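You operate a simulated robot arm through the tools that you are given. There is no shell and no other tool. Be economical: measure what you need, move in short steps, check, and stop when the job is done.

You run a simulated robot arm. Do the job below in one go: nothing can be reset, and whatever is moved stays where it is left.

TASK
Put the green block on top of the black spool.
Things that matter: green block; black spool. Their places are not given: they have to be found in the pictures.

Only the result counts: the job must be done as asked and must still hold three seconds after the hand-in. Knocking over, shifting, dropping, spilling or breaking anything else fails it.

THE ROBOT
A 6-joint arm with a two-finger parallel gripper, fixed in place. Base frame: the origin is at the foot of the arm, x ahead of it, y to its left, z up; the work surface is at about z = 860. Lengths are in mm, angles in rad, forces in N, time in s.
With the tool pointing down near the work surface it reaches from about 240 to 640 mm from the base axis. Its first joint turns from -1.152 to 1.152 rad. Payload 2.7 kg.
Tool frame: the origin (TCP) lies between the finger pads and is the grasp point; the fingertips stand 23 mm ahead of it; z points along the fingers, y is the line along which they close. The gripper opens to 94 mm. The fingers are 38 mm wide and 10 mm thick; the gripper's body (54 by 96 mm) begins 39 mm behind the TCP.
Orientation is that of the tool frame in the base frame, as [roll, pitch, yaw] about the fixed x, y, z axes, in that order (R = Rz(yaw) Ry(pitch) Rx(roll)). With the fingers straight down and closing along the base's y, the tool's x points along the base's -x, its y along +y and its z along -z.

THE INTERFACE
- The arm moves only by the tool nudge_tool. Its argument "moves" is a list of rows, each a list of 5 numbers: the closure in counts, from 0 (fully open) to 255 (shut), then the shift along the tool's x, y, z in units of 20 mm (1.0 is 20 mm), then the turn about the tool's z in units of 6 degrees (1.0 is 6 degrees). In form: [[gripper, dx, dy, dz, spin], ...]. A call has 1 to 10 rows; each row shifts and turns the commanded pose from where the row before left it, along the tool's axes as they then stand. A call with a number of a shift or a turn outside -1 to 1 is refused whole. Rows are played at 5 a second. More than 50 mm and 0.15 rad between two rows, or a gripper value outside its range, and nothing of the call is played. A pose out of reach is approached as far as the arm can. The call stops where the force on the tool passes 40 N (or 10 N more than at its start, if that is more) or the arm is blocked; 0.2 s more then pass. Each finger travels about 45 mm/s and halts on what it meets, pressing with about 36 N; the grip force reading is that of the motor and also rises with nothing between the fingers. The clock runs only during rows and for 0.2 s after the last one: add rows that do not move to give the fingers time. It gives the time, the measured TCP pose, the force on the tool (base axes), the opening and the grip force at its end, in the units of the frame above (readings bear some noise), and new pictures: "views" is both (left out), scene, wrist or none.
- Cameras (640 x 400 px; columns grow to the right, rows downward): "scene" is fixed at [78.7, -431.1, 1408.7]; the picture's right is [0.77, -0.64, 0.00], its down [-0.33, -0.39, -0.86] and it looks along [0.55, 0.66, -0.51] (base axes); focal length 332 px, centre (320, 200). "wrist" rides on the gripper at [-39, 0, -44] in the tool frame; the picture's right is [0.00, -1.00, 0.00], its down [0.97, 0.00, -0.24] and it looks along [0.24, 0.00, 0.97] (tool axes); focal length 218 px, centre (320, 200).
- probe_pixels(camera, pixels): for up to 12 pixels [column, row] of the newest picture of that camera ("zoom" is the newest enlarged one), the place [x, y, z] in the base frame of the surface seen there, good to about 2 mm. The clock stands still meanwhile.
- zoom(camera, box): a new picture of the part [left, top, right, bottom] of that camera's present view, enlarged. The clock stands still meanwhile.
- close_job(): hands the job in; it is judged then, once.

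Work in short steps. Measure before you move; look again where a grasp or a placing could have gone wrong, and mend it. You have 60 turns and 120 pictures in all, those below and enlarged ones among them. Open the gripper and draw the arm clear of the work before you hand the job in, unless the task says otherwise; then end with one line.

The tools are called after "Emit:" as name(argument=value, ...) on one line, values as JSON. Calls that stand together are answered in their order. nudge_tool: Moves the arm, as the interface text tells. Its arguments: {"type":"object","properties":{"moves":{"type":"array"},"views":{"type":"string","enum":["both","scene","wrist","none"]}},"required":["moves"]} The other tools are called the same way: probe_pixels (camera, pixels) gives the place of the surface under pixels of a picture; zoom (camera, box) takes an enlarged picture of a part of a camera's view; close_job () hands the job in.

At the start:

```text
t: 0.0
position: [360.0, -12.5, 1139.0]
ee_rot: [-3.142, 0.0, -3.142]
wrist_force: [-0.1, -0.5, -1.1]
width: 94.0
finger_force: 0.0
```

scene: 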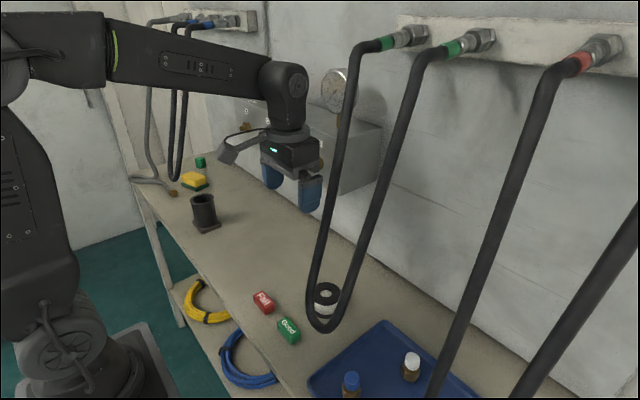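
wrist: 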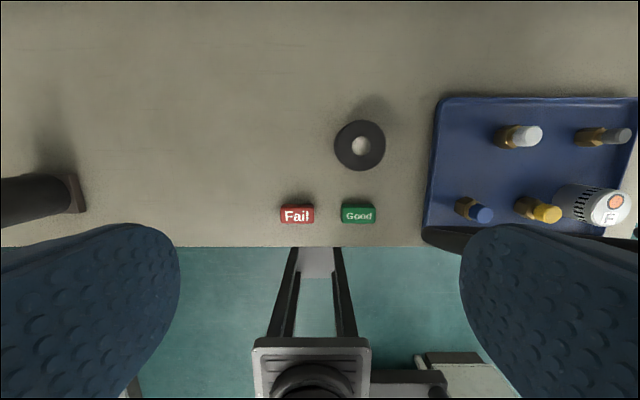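

The wrist view shows a green "Good" block at (358,214) and a black ring-like spool at (360,146). The scene also shows another green item at (200,162) and a black piece at (204,212), so I zoom in to tell them apart.

Emit:
zoom(camera="scene", box=[130, 140, 260, 240])

Emit:
zoom(camera="scene", box=[240, 270, 370, 350])

Emit:
zoom(camera="wrist", box=[260, 100, 420, 240])

Emit:
probe_pixels(camera="wrist", pixels=[[344, 212], [374, 212], [358, 205], [358, 220], [358, 213], [340, 146], [380, 146], [360, 127], [360, 164], [360, 146], [297, 214], [330, 180]])

Emit:
probe_pixels(camera="scene", pixels=[[200, 160], [200, 165], [204, 198], [194, 180], [289, 325], [288, 335], [326, 288], [326, 240], [313, 290], [340, 298], [325, 325], [345, 260]])

```text
4.00 times, centred on (195, 190) of scene
```

zoom: 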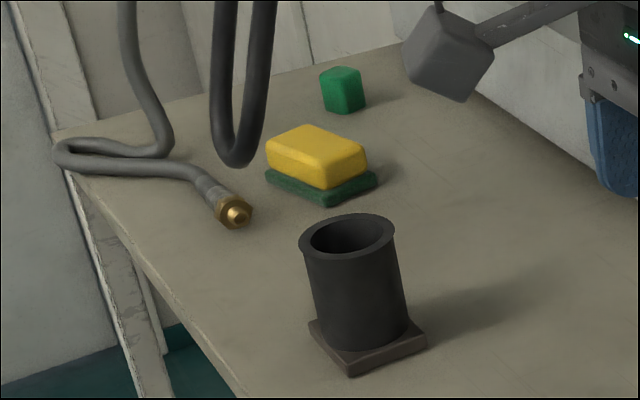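

```text
4.92 times, centred on (305, 310) of scene
```

zoom: 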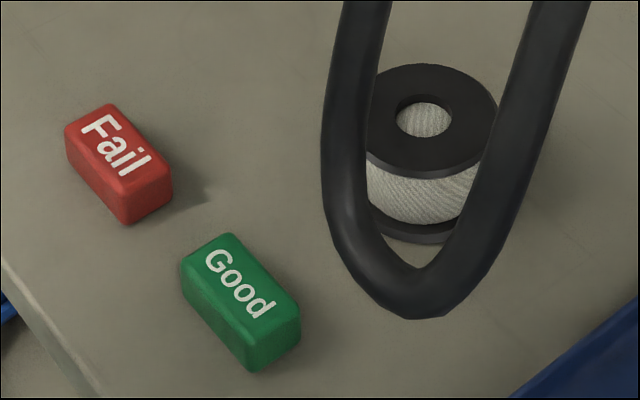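

```text
2.86 times, centred on (340, 170) of wrist
```

zoom: 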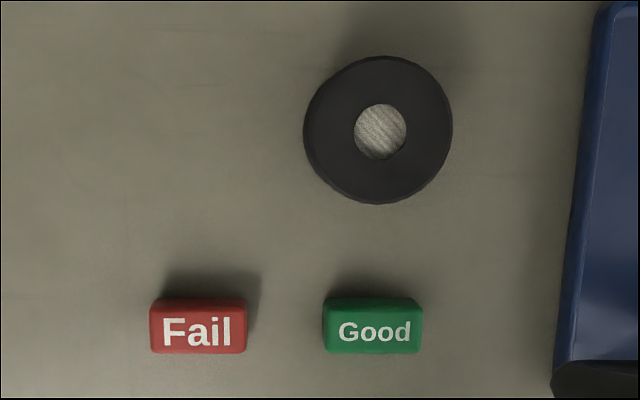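

```text
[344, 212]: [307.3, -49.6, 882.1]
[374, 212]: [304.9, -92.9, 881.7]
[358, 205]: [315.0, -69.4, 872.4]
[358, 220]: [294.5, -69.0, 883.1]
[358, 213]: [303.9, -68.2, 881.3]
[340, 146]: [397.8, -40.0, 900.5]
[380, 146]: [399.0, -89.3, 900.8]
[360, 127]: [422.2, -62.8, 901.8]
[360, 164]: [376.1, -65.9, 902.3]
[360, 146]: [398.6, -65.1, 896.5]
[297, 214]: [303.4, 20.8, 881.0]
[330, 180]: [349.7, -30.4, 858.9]
```

```text
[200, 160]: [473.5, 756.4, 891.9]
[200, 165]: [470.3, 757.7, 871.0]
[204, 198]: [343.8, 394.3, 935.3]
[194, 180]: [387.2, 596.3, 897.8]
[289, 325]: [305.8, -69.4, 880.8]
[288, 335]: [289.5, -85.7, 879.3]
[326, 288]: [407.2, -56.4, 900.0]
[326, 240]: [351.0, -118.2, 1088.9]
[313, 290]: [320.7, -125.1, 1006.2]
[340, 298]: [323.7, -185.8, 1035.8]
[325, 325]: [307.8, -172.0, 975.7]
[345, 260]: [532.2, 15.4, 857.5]
```

The "Good" block is at about (304,-70), with its top at 882. The black-flanged spool is at about (399,-65), with its top at 901. The other green cube (473,756) is out of reach. The hose hangs close by, so I probe both of its strands and the arm before moving.

Emit:
probe_pixels(camera="scene", pixels=[[311, 300], [316, 265], [324, 225], [334, 175], [345, 120], [357, 70], [350, 265], [362, 225], [377, 175], [395, 120], [418, 70], [323, 322]])

Emit:
probe_pixels(camera="scene", pixels=[[285, 150], [285, 90], [230, 75], [298, 325], [282, 318], [292, 342], [278, 330], [308, 85], [337, 315], [270, 300], [320, 145], [290, 120]])

Emit:
zoom(camera="scene", box=[200, 30, 440, 180])

```text
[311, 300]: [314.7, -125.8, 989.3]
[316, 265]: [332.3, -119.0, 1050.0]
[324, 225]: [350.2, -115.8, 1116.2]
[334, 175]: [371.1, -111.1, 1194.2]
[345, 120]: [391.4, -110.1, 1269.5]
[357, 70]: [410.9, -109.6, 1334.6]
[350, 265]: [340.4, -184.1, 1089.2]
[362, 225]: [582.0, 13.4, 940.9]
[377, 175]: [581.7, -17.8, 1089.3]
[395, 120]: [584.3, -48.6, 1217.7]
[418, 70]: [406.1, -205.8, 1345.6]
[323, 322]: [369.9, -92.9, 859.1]
```

```text
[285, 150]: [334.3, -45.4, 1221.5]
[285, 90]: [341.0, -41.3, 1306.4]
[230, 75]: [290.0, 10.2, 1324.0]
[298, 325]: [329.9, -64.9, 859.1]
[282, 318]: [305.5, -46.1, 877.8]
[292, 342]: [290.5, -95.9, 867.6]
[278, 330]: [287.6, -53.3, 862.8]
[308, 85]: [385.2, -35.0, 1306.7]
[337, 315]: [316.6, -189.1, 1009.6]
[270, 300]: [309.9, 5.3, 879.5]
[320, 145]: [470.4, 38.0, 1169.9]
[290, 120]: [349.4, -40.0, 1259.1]
```

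```text
2.67 times, centred on (320, 105) of scene
```

zoom: 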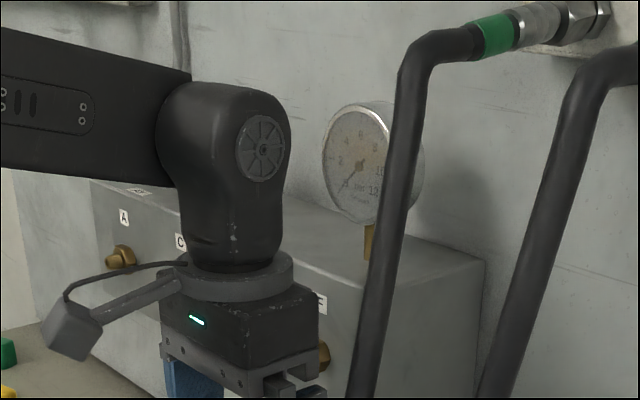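

The hose strand's visible face runs from (315,-126,989) up to (371,-111,1194), so it is close to the -y side of the block. I want to know which way the bracket on the gripper at (232,150) sticks out, so I probe it.

Emit:
probe_pixels(camera="scene", pixels=[[226, 153], [235, 158], [250, 142], [262, 135], [270, 150], [300, 190], [310, 150], [275, 170], [220, 150], [236, 147]])

```text
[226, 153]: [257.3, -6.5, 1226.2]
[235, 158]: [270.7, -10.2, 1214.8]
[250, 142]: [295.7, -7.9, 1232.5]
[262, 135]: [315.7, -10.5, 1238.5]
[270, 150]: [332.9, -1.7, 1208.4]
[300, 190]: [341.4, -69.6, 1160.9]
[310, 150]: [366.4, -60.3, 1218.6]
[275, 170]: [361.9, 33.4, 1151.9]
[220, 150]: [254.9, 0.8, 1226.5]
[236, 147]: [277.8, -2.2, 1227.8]
```

The bracket sticks out about 100 mm along tool +x. I turn +90° (15 units) so it faces base +y, away from the hose, and the fingers close along base x across the block's short side.

Emit:
nudge_tool(moves=[[0, 0, 0, 0, 1], [0, 0, 0, 0, 1], [0, 0, 0, 0, 1], [0, 0, 0, 0, 1], [0, 0, 0, 0, 1], [0, 0, 0, 0, 1], [0, 0, 0, 0, 1], [0, 0, 0, 0, 1], [0, 0, 0, 0, 1], [0, 0, 0, 0, 1]], views="none")

Emit:
nudge_tool(moves=[[0, 0, 0, 0, 1], [0, 0, 0, 0, 1], [0, 0, 0, 0, 1], [0, 0, 0, 0, 1], [0, 0, 0, 0, 1], [0, 0, 0, 0, 0], [0, 0, 0, 0, 0]])

```text
t: 2.2
position: [360.0, -14.1, 1139.3]
ee_rot: [-3.141, 0.0, 2.093]
wrist_force: [0.2, -0.2, -0.3]
width: 94.1
finger_force: 0.2
```

```text
t: 3.8
position: [359.1, -13.6, 1140.1]
ee_rot: [3.141, 0.001, 1.569]
wrist_force: [0.2, -0.2, 0.1]
width: 94.1
finger_force: 0.0
```

scene: 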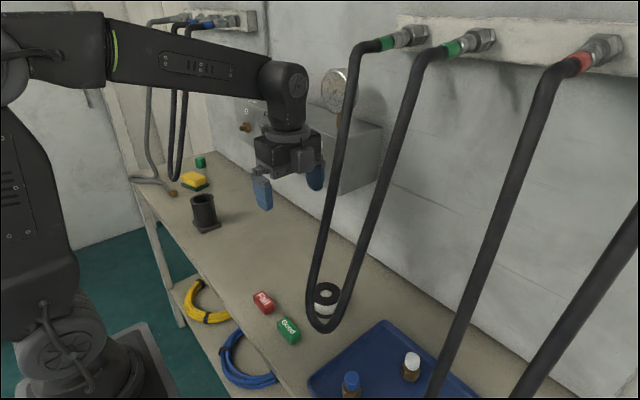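
wrist: 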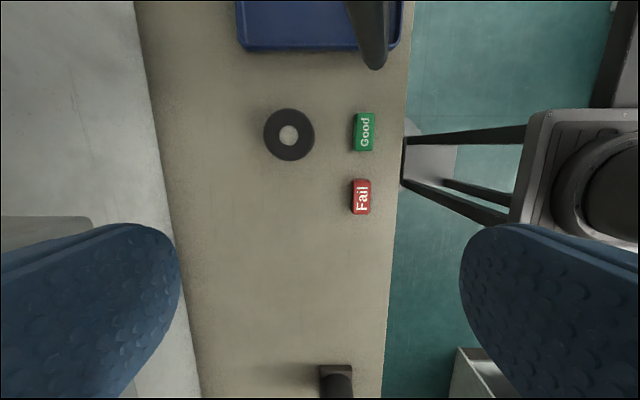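

The turn is done and the bracket now faces +y. A box shows on the -y side of the gripper near (300,160), so I probe its extent and the bottom of the hose loop.

Emit:
zoom(camera="scene", box=[230, 110, 350, 220])

Emit:
probe_pixels(camera="scene", pixels=[[298, 160], [306, 157], [290, 160], [300, 170], [275, 160], [310, 300], [312, 312], [316, 320], [320, 327], [327, 330], [298, 150], [290, 135]])

Emit:
probe_pixels(camera="wrist", pixels=[[375, 60], [362, 40], [385, 40], [370, 10], [364, 115], [364, 149], [354, 132], [375, 132], [364, 132], [288, 110], [288, 158], [288, 134]])

```text
3.64 times, centred on (290, 165) of scene
```

zoom: 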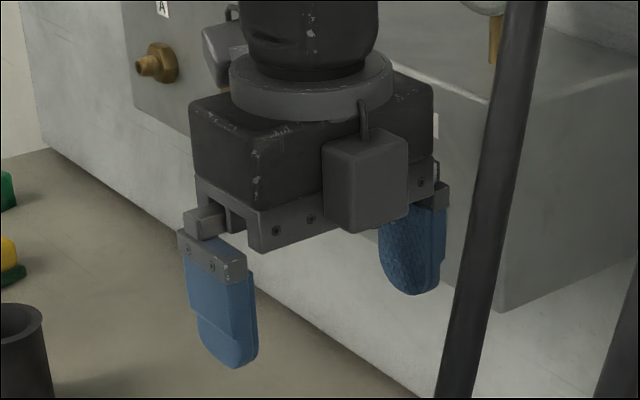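

```text
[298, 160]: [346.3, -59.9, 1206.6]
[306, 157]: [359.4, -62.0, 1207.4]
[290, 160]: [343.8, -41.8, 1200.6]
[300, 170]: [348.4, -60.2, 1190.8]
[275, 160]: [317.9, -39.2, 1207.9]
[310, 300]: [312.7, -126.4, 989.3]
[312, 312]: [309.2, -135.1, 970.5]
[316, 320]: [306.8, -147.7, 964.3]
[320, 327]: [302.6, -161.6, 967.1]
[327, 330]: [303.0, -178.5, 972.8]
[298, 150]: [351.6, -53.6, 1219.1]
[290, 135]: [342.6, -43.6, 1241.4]
```

```text
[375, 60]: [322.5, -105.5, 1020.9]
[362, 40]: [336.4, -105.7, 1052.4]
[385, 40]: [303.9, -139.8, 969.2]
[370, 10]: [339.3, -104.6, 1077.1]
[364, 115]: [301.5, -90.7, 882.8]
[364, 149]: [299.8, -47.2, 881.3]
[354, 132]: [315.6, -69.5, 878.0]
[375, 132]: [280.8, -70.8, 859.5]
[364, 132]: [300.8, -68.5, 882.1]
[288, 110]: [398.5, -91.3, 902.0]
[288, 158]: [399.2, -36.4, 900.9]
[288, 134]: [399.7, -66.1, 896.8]
```

The camera box reaches about 48 mm to -y of the TCP. The hose edge is near y=-108 at z≈1000, so I come down at y≈-22, slide -y only when low, and grip the block off-centre at y≈-54.

Emit:
nudge_tool(moves=[[0, -0.14, -0.95, 0, 0], [0, -0.14, -0.95, 0, 0], [0, -0.14, -0.95, 0, 0], [0, 0, 0, 1, 0], [0, 0, 0, 1, 0], [0, 0, 0, 1, 0], [0, 0, 0, 1, 0], [0, 0, 0, 1, 0], [0, 0, 0, 1, 0], [0, 0, 0, 1, 0]], views="none")

Emit:
nudge_tool(moves=[[0, 0, 0, 1, 0], [0, 0, 0, 1, 0], [0, 0, 0, 1, 0], [0, 0, 0, 0.5, 0], [0, 0, 0, 0, 0], [0, 0, 0, 0, 0]])

```text
t: 6.0
position: [302.5, -21.7, 998.3]
ee_rot: [-3.141, 0.0, 1.571]
wrist_force: [0.7, 0.2, 0.9]
width: 93.8
finger_force: 0.2
```

```text
t: 7.4
position: [303.0, -22.0, 929.3]
ee_rot: [-3.141, 0.001, 1.57]
wrist_force: [-0.3, 0.7, 1.1]
width: 93.8
finger_force: 0.0
```

scene: 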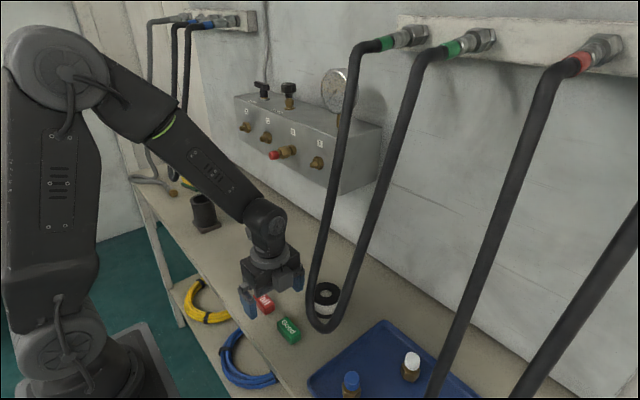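
wrist: 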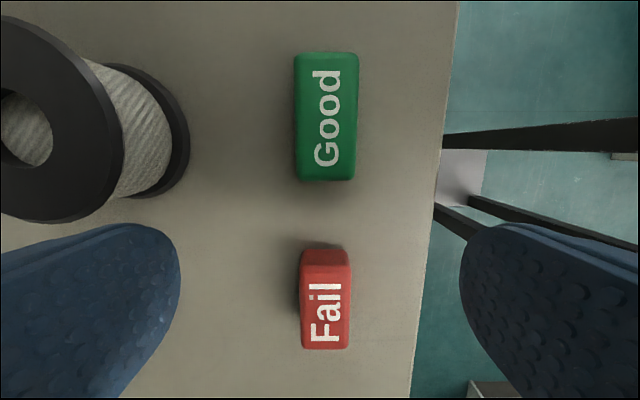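

The TCP is at (303,-22,929) and the fingers straddle x well clear of both blocks. I go down to z≈888, then slide to y≈-54.

Emit:
nudge_tool(moves=[[0, 0, 0, 0.7, 0], [0, 0, 0, 0.7, 0], [0, 0, 0, 0.65, 0], [0, 0, 0, 0, 0], [0, -0.4, 0, 0, 0], [0, -0.4, 0, 0, 0], [0, -0.4, 0, 0, 0], [0, -0.4, 0, 0, 0], [0, 0, 0, 0, 0], [0, 0, 0, 0, 0]])

Emit:
probe_pixels(camera="wrist", pixels=[[30, 200], [320, 100]])

Emit:
zoom(camera="scene", box=[220, 190, 380, 350])

```text
t: 9.6
position: [303.4, -53.3, 887.8]
ee_rot: [-3.141, 0.002, 1.571]
wrist_force: [-0.2, 0.0, -0.3]
width: 94.0
finger_force: 0.0
```

scene: 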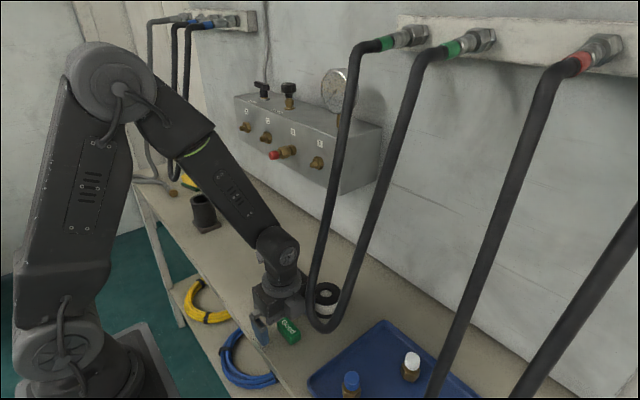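
wrist: 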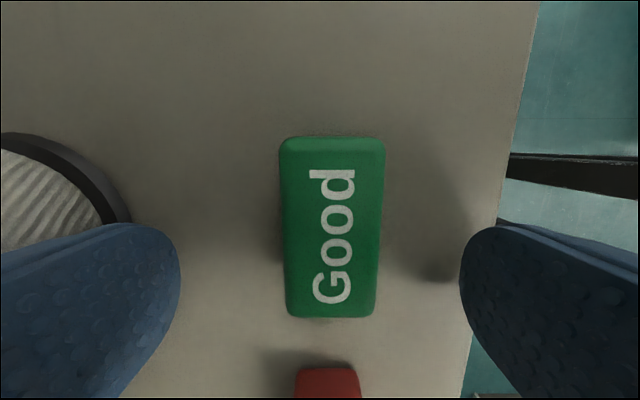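

```text
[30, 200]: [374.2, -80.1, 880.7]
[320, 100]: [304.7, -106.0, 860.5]
```

```text
2.50 times, centred on (300, 270) of scene
```

zoom: 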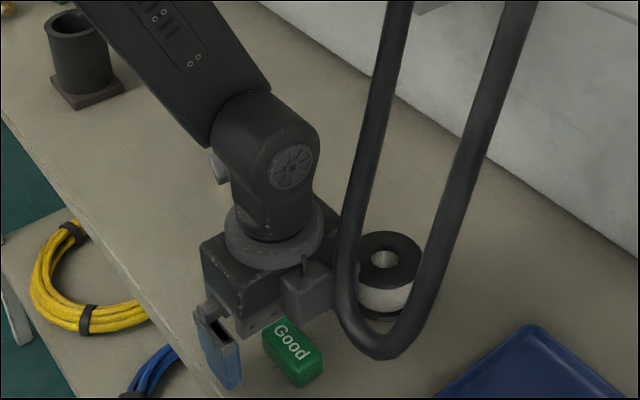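

The block at (332,228) sits between the fingers, about 3 mm to -x of centre. I correct that and close.

Emit:
nudge_tool(moves=[[0, 0, -0.13, 0.05, 0], [255, 0, 0, 0, 0], [255, 0, 0, 0, 0], [255, 0, 0, 0, 0], [255, 0, 0, 0, 0], [255, 0, 0, 0, 0], [255, 0, 0, 0, 0], [255, 0, 0, 0, 0]])

```text
t: 11.4
position: [299.5, -53.8, 886.3]
ee_rot: [-3.141, 0.0, 1.571]
wrist_force: [0.6, 0.0, -0.4]
width: 25.0
finger_force: 35.5
```

scene: 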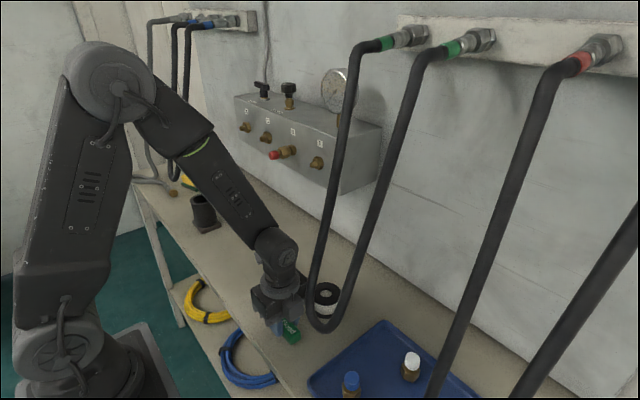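
wrist: 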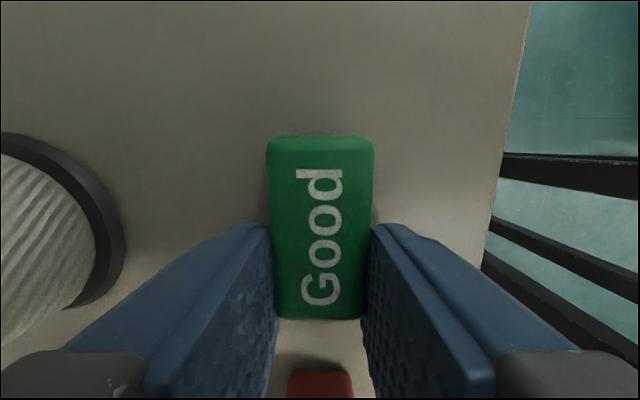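

The block is gripped (opening 25.0 mm). I lift 10 mm, shift +y 18 mm away from the hose but short of the red block, then lift further.

Emit:
nudge_tool(moves=[[255, 0, 0, -0.25, 0], [255, 0, 0, -0.25, 0], [255, 0.45, 0, 0, 0], [255, 0.45, 0, 0, 0], [255, 0, 0, -0.7, 0], [255, 0, 0, -0.7, 0], [255, 0, 0, -0.7, 0], [255, 0, 0, -0.7, 0], [255, 0, 0, 0, 0]])

Emit:
probe_pixels(camera="wrist", pixels=[[320, 145], [320, 310], [320, 150], [285, 200], [355, 200]])

```text
t: 13.4
position: [299.9, -35.7, 953.0]
ee_rot: [-3.14, 0.001, 1.571]
wrist_force: [0.1, 1.1, -0.7]
width: 25.1
finger_force: 35.8
```

scene: 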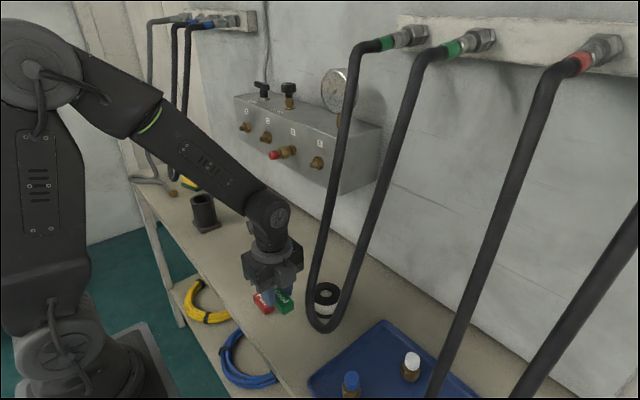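
wrist: 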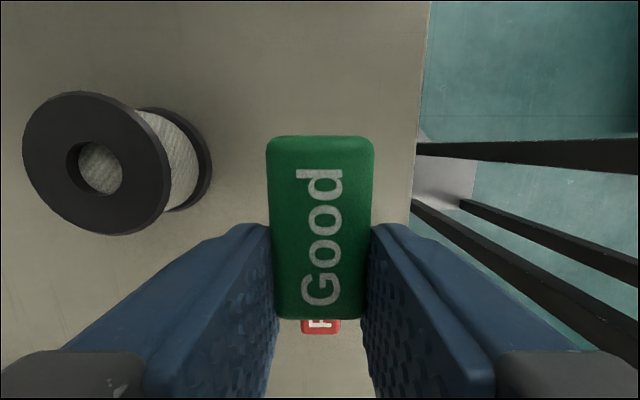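

```text
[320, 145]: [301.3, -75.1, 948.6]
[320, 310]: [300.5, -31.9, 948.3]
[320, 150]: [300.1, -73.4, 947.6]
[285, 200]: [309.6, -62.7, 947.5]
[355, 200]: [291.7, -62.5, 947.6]
```

The block's centre is about 18 mm to -y of the TCP and its bottom is 26.5 mm below it. I carry it +x 99 mm at this height, 25 mm above the spool, then shift to TCP y≈-47.

Emit:
nudge_tool(moves=[[255, 0, 0.8, 0, 0], [255, 0, 0.8, 0, 0], [255, 0, 0.85, 0, 0], [255, 0, 0.85, 0, 0], [255, 0, 0.85, 0, 0], [255, 0, 0.82, 0, 0], [255, -0.28, 0, 0, 0], [255, -0.28, 0, 0, 0], [255, 0, 0, 0, 0], [255, 0, 0, 0, 0]])

Emit:
zoom(camera="scene", box=[260, 220, 380, 340])

Emit:
probe_pixels(camera="wrist", pixels=[[320, 145], [320, 310], [285, 200], [355, 200], [250, 180], [390, 180], [320, 125]])

```text
t: 15.6
position: [398.2, -46.5, 952.7]
ee_rot: [-3.141, 0.001, 1.57]
wrist_force: [-0.1, -0.1, -1.6]
width: 25.1
finger_force: 36.2
```

scene: 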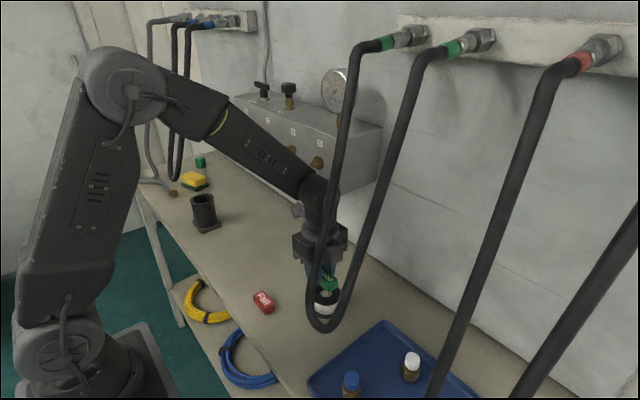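
wrist: 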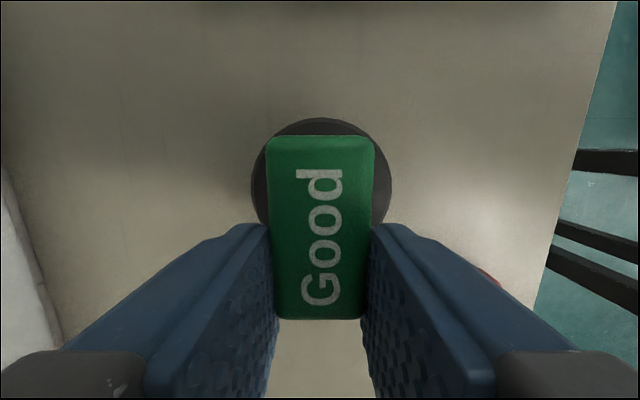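

```text
3.33 times, centred on (320, 280) of scene
```

zoom: 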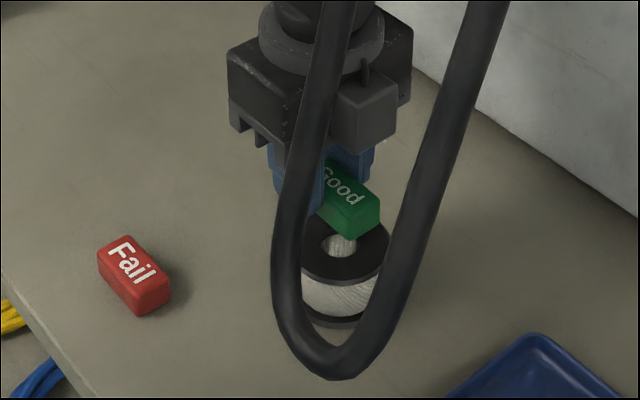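

```text
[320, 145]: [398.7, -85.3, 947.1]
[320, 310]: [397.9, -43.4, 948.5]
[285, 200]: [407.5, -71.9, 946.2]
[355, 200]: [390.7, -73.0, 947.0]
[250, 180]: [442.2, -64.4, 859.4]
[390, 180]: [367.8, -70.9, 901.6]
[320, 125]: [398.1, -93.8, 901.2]
```

The block is centred over the spool in the wrist view (ring spans columns 252–391, block at 320). I lower 24 mm, slowly at the end.

Emit:
nudge_tool(moves=[[255, 0, 0.04, 0.4, 0], [255, 0, 0, 0.4, 0], [255, 0, 0, 0.2, 0], [255, 0, 0, 0.1, 0], [255, 0, 0, 0.08, 0], [255, 0, 0, 0, 0], [255, 0, 0, 0, 0]])

Emit:
zoom(camera="scene", box=[280, 240, 370, 340])

```text
t: 17.2
position: [400.6, -47.2, 928.8]
ee_rot: [3.141, 0.0, 1.572]
wrist_force: [-0.5, 0.0, -0.4]
width: 24.6
finger_force: 36.1
```

scene: 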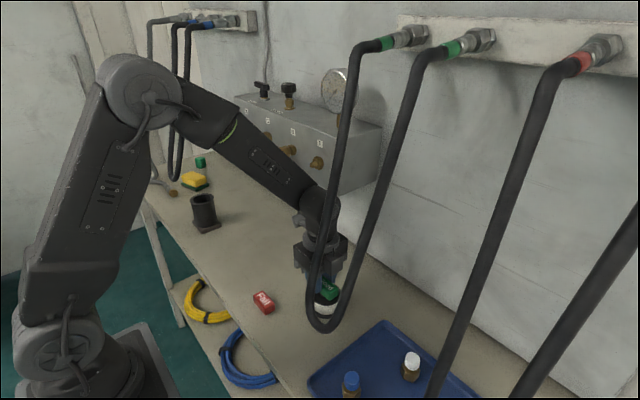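
wrist: 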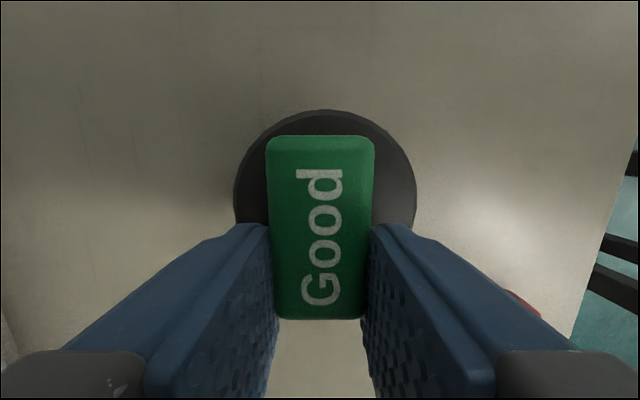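

```text
4.00 times, centred on (325, 290) of scene
```

zoom: 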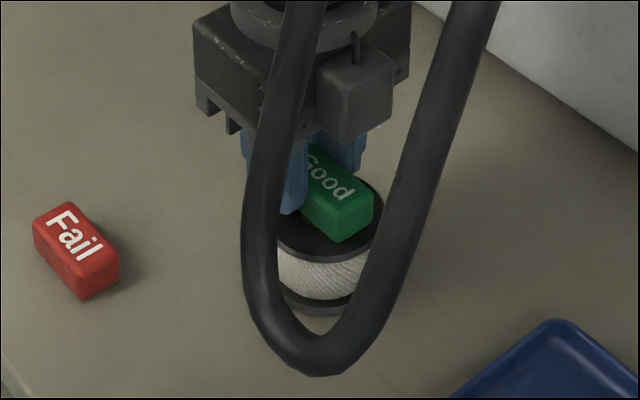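

The reading shows no contact yet and the spool's centre is at column 325 against 320. I trim -x by 1 mm and lower about 1 mm more, watching the force.

Emit:
nudge_tool(moves=[[255, 0, -0.06, 0, 0], [255, 0, 0, 0.03, 0], [255, 0, 0, 0.03, 0], [255, 0, 0, 0, 0], [255, 0, 0, 0, 0]], views="none")

```text
t: 18.4
position: [398.9, -47.5, 928.4]
ee_rot: [3.141, 0.0, 1.571]
wrist_force: [-2.2, -1.2, 15.8]
width: 24.6
finger_force: 36.2
```

The upward force of 15.8 N shows the block is resting on the spool. I ease off slightly and open.

Emit:
nudge_tool(moves=[[255, 0, 0, -0.02, 0], [180, 0, 0, 0, 0], [150, 0, 0, 0, 0], [100, 0, 0, 0, 0], [60, 0, 0, 0, 0], [60, 0, 0, 0, 0], [60, 0, 0, 0, 0]])

Emit:
zoom(camera="scene", box=[280, 240, 370, 340])

```text
t: 20.0
position: [399.6, -46.0, 928.4]
ee_rot: [3.14, -0.001, 1.57]
wrist_force: [0.0, 0.1, -0.2]
width: 71.9
finger_force: 0.1
```

scene: 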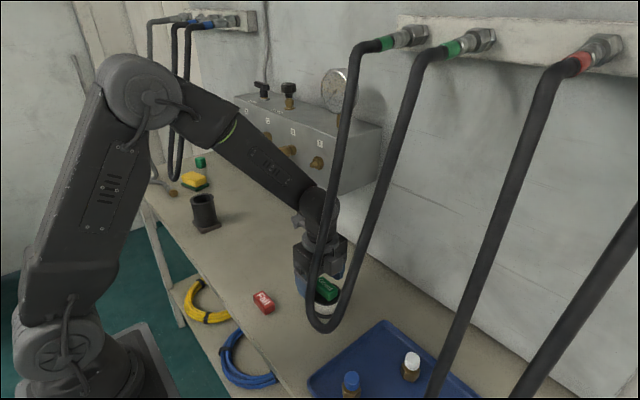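
wrist: 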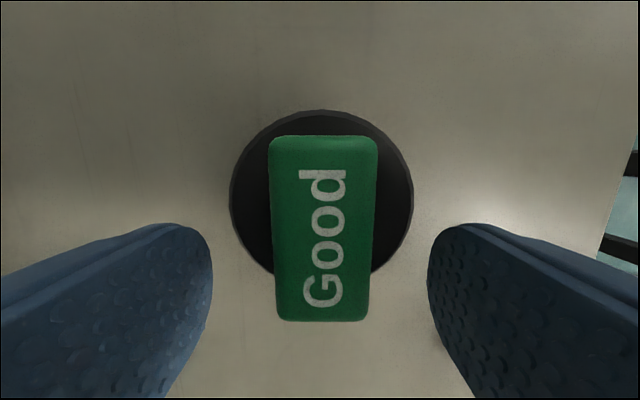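

```text
4.00 times, centred on (325, 290) of scene
```

zoom: 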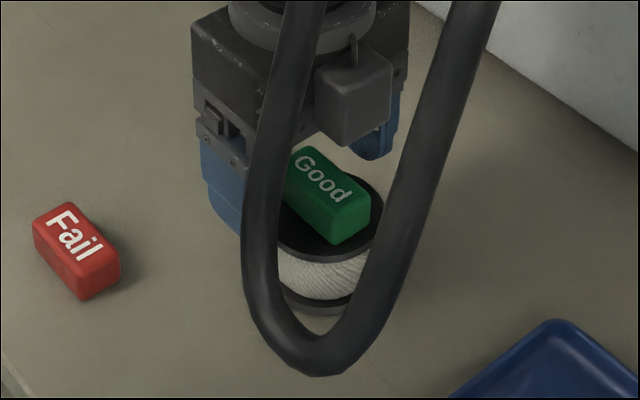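

The block rests flat on the spool. I go up first, then shift +y away from the hose, then up again.

Emit:
nudge_tool(moves=[[60, 0, 0, -0.6, 0], [60, 0, 0, -0.8, 0], [60, 0, 0, -0.8, 0], [0, 0.8, 0, 0, 0], [0, 0.9, 0, 0, 0], [0, 0.9, 0, -0.9, 0], [0, 0, 0, -0.9, 0], [0, 0, 0, -0.9, 0], [0, 0, 0, -0.9, 0], [0, 0, 0, 0, 0]])

Emit:
zoom(camera="scene", box=[240, 230, 380, 350])

Emit:
probe_pixels(camera="scene", pixels=[[326, 288], [311, 300], [334, 175]])

```text
t: 22.2
position: [398.8, 5.9, 1045.3]
ee_rot: [3.14, 0.001, 1.57]
wrist_force: [-0.2, 0.0, 0.3]
width: 94.1
finger_force: 0.0
```

scene: 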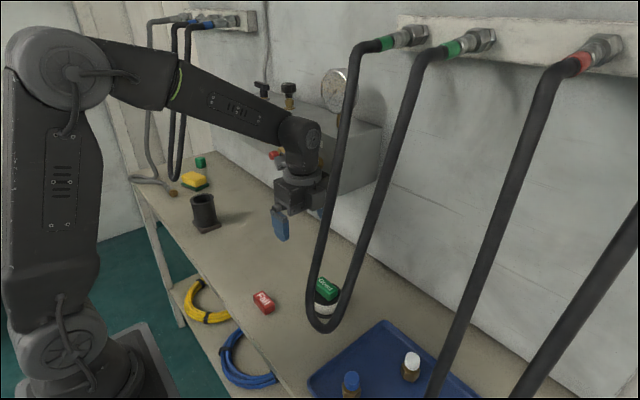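
wrist: 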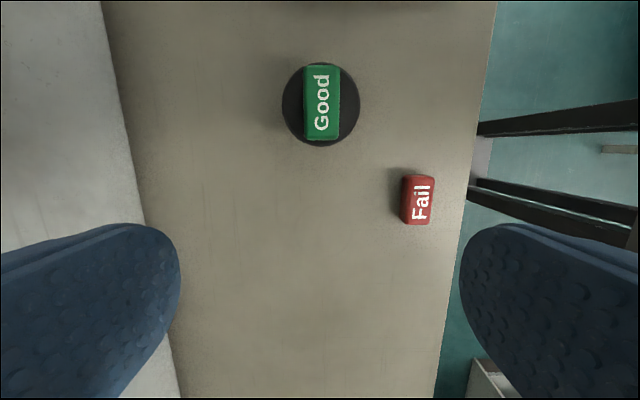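

```text
3.33 times, centred on (310, 290) of scene
```

zoom: 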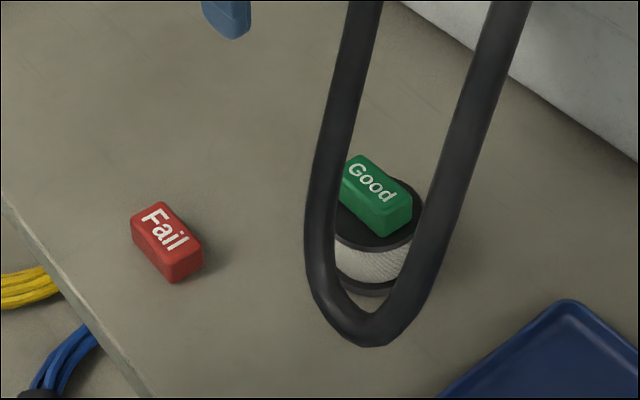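

```text
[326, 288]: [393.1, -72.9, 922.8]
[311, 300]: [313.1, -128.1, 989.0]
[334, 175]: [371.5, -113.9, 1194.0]
```

The block sits centred on the spool with its top at z≈923. The hose and the red block are where they were, and the gripper is open and clear, so I hand in.

Emit:
close_job()

```text
The job is handed in.
```

The green "Good" block is resting on top of the black spool; the arm is clear, and the hose and red block next to it were not moved.
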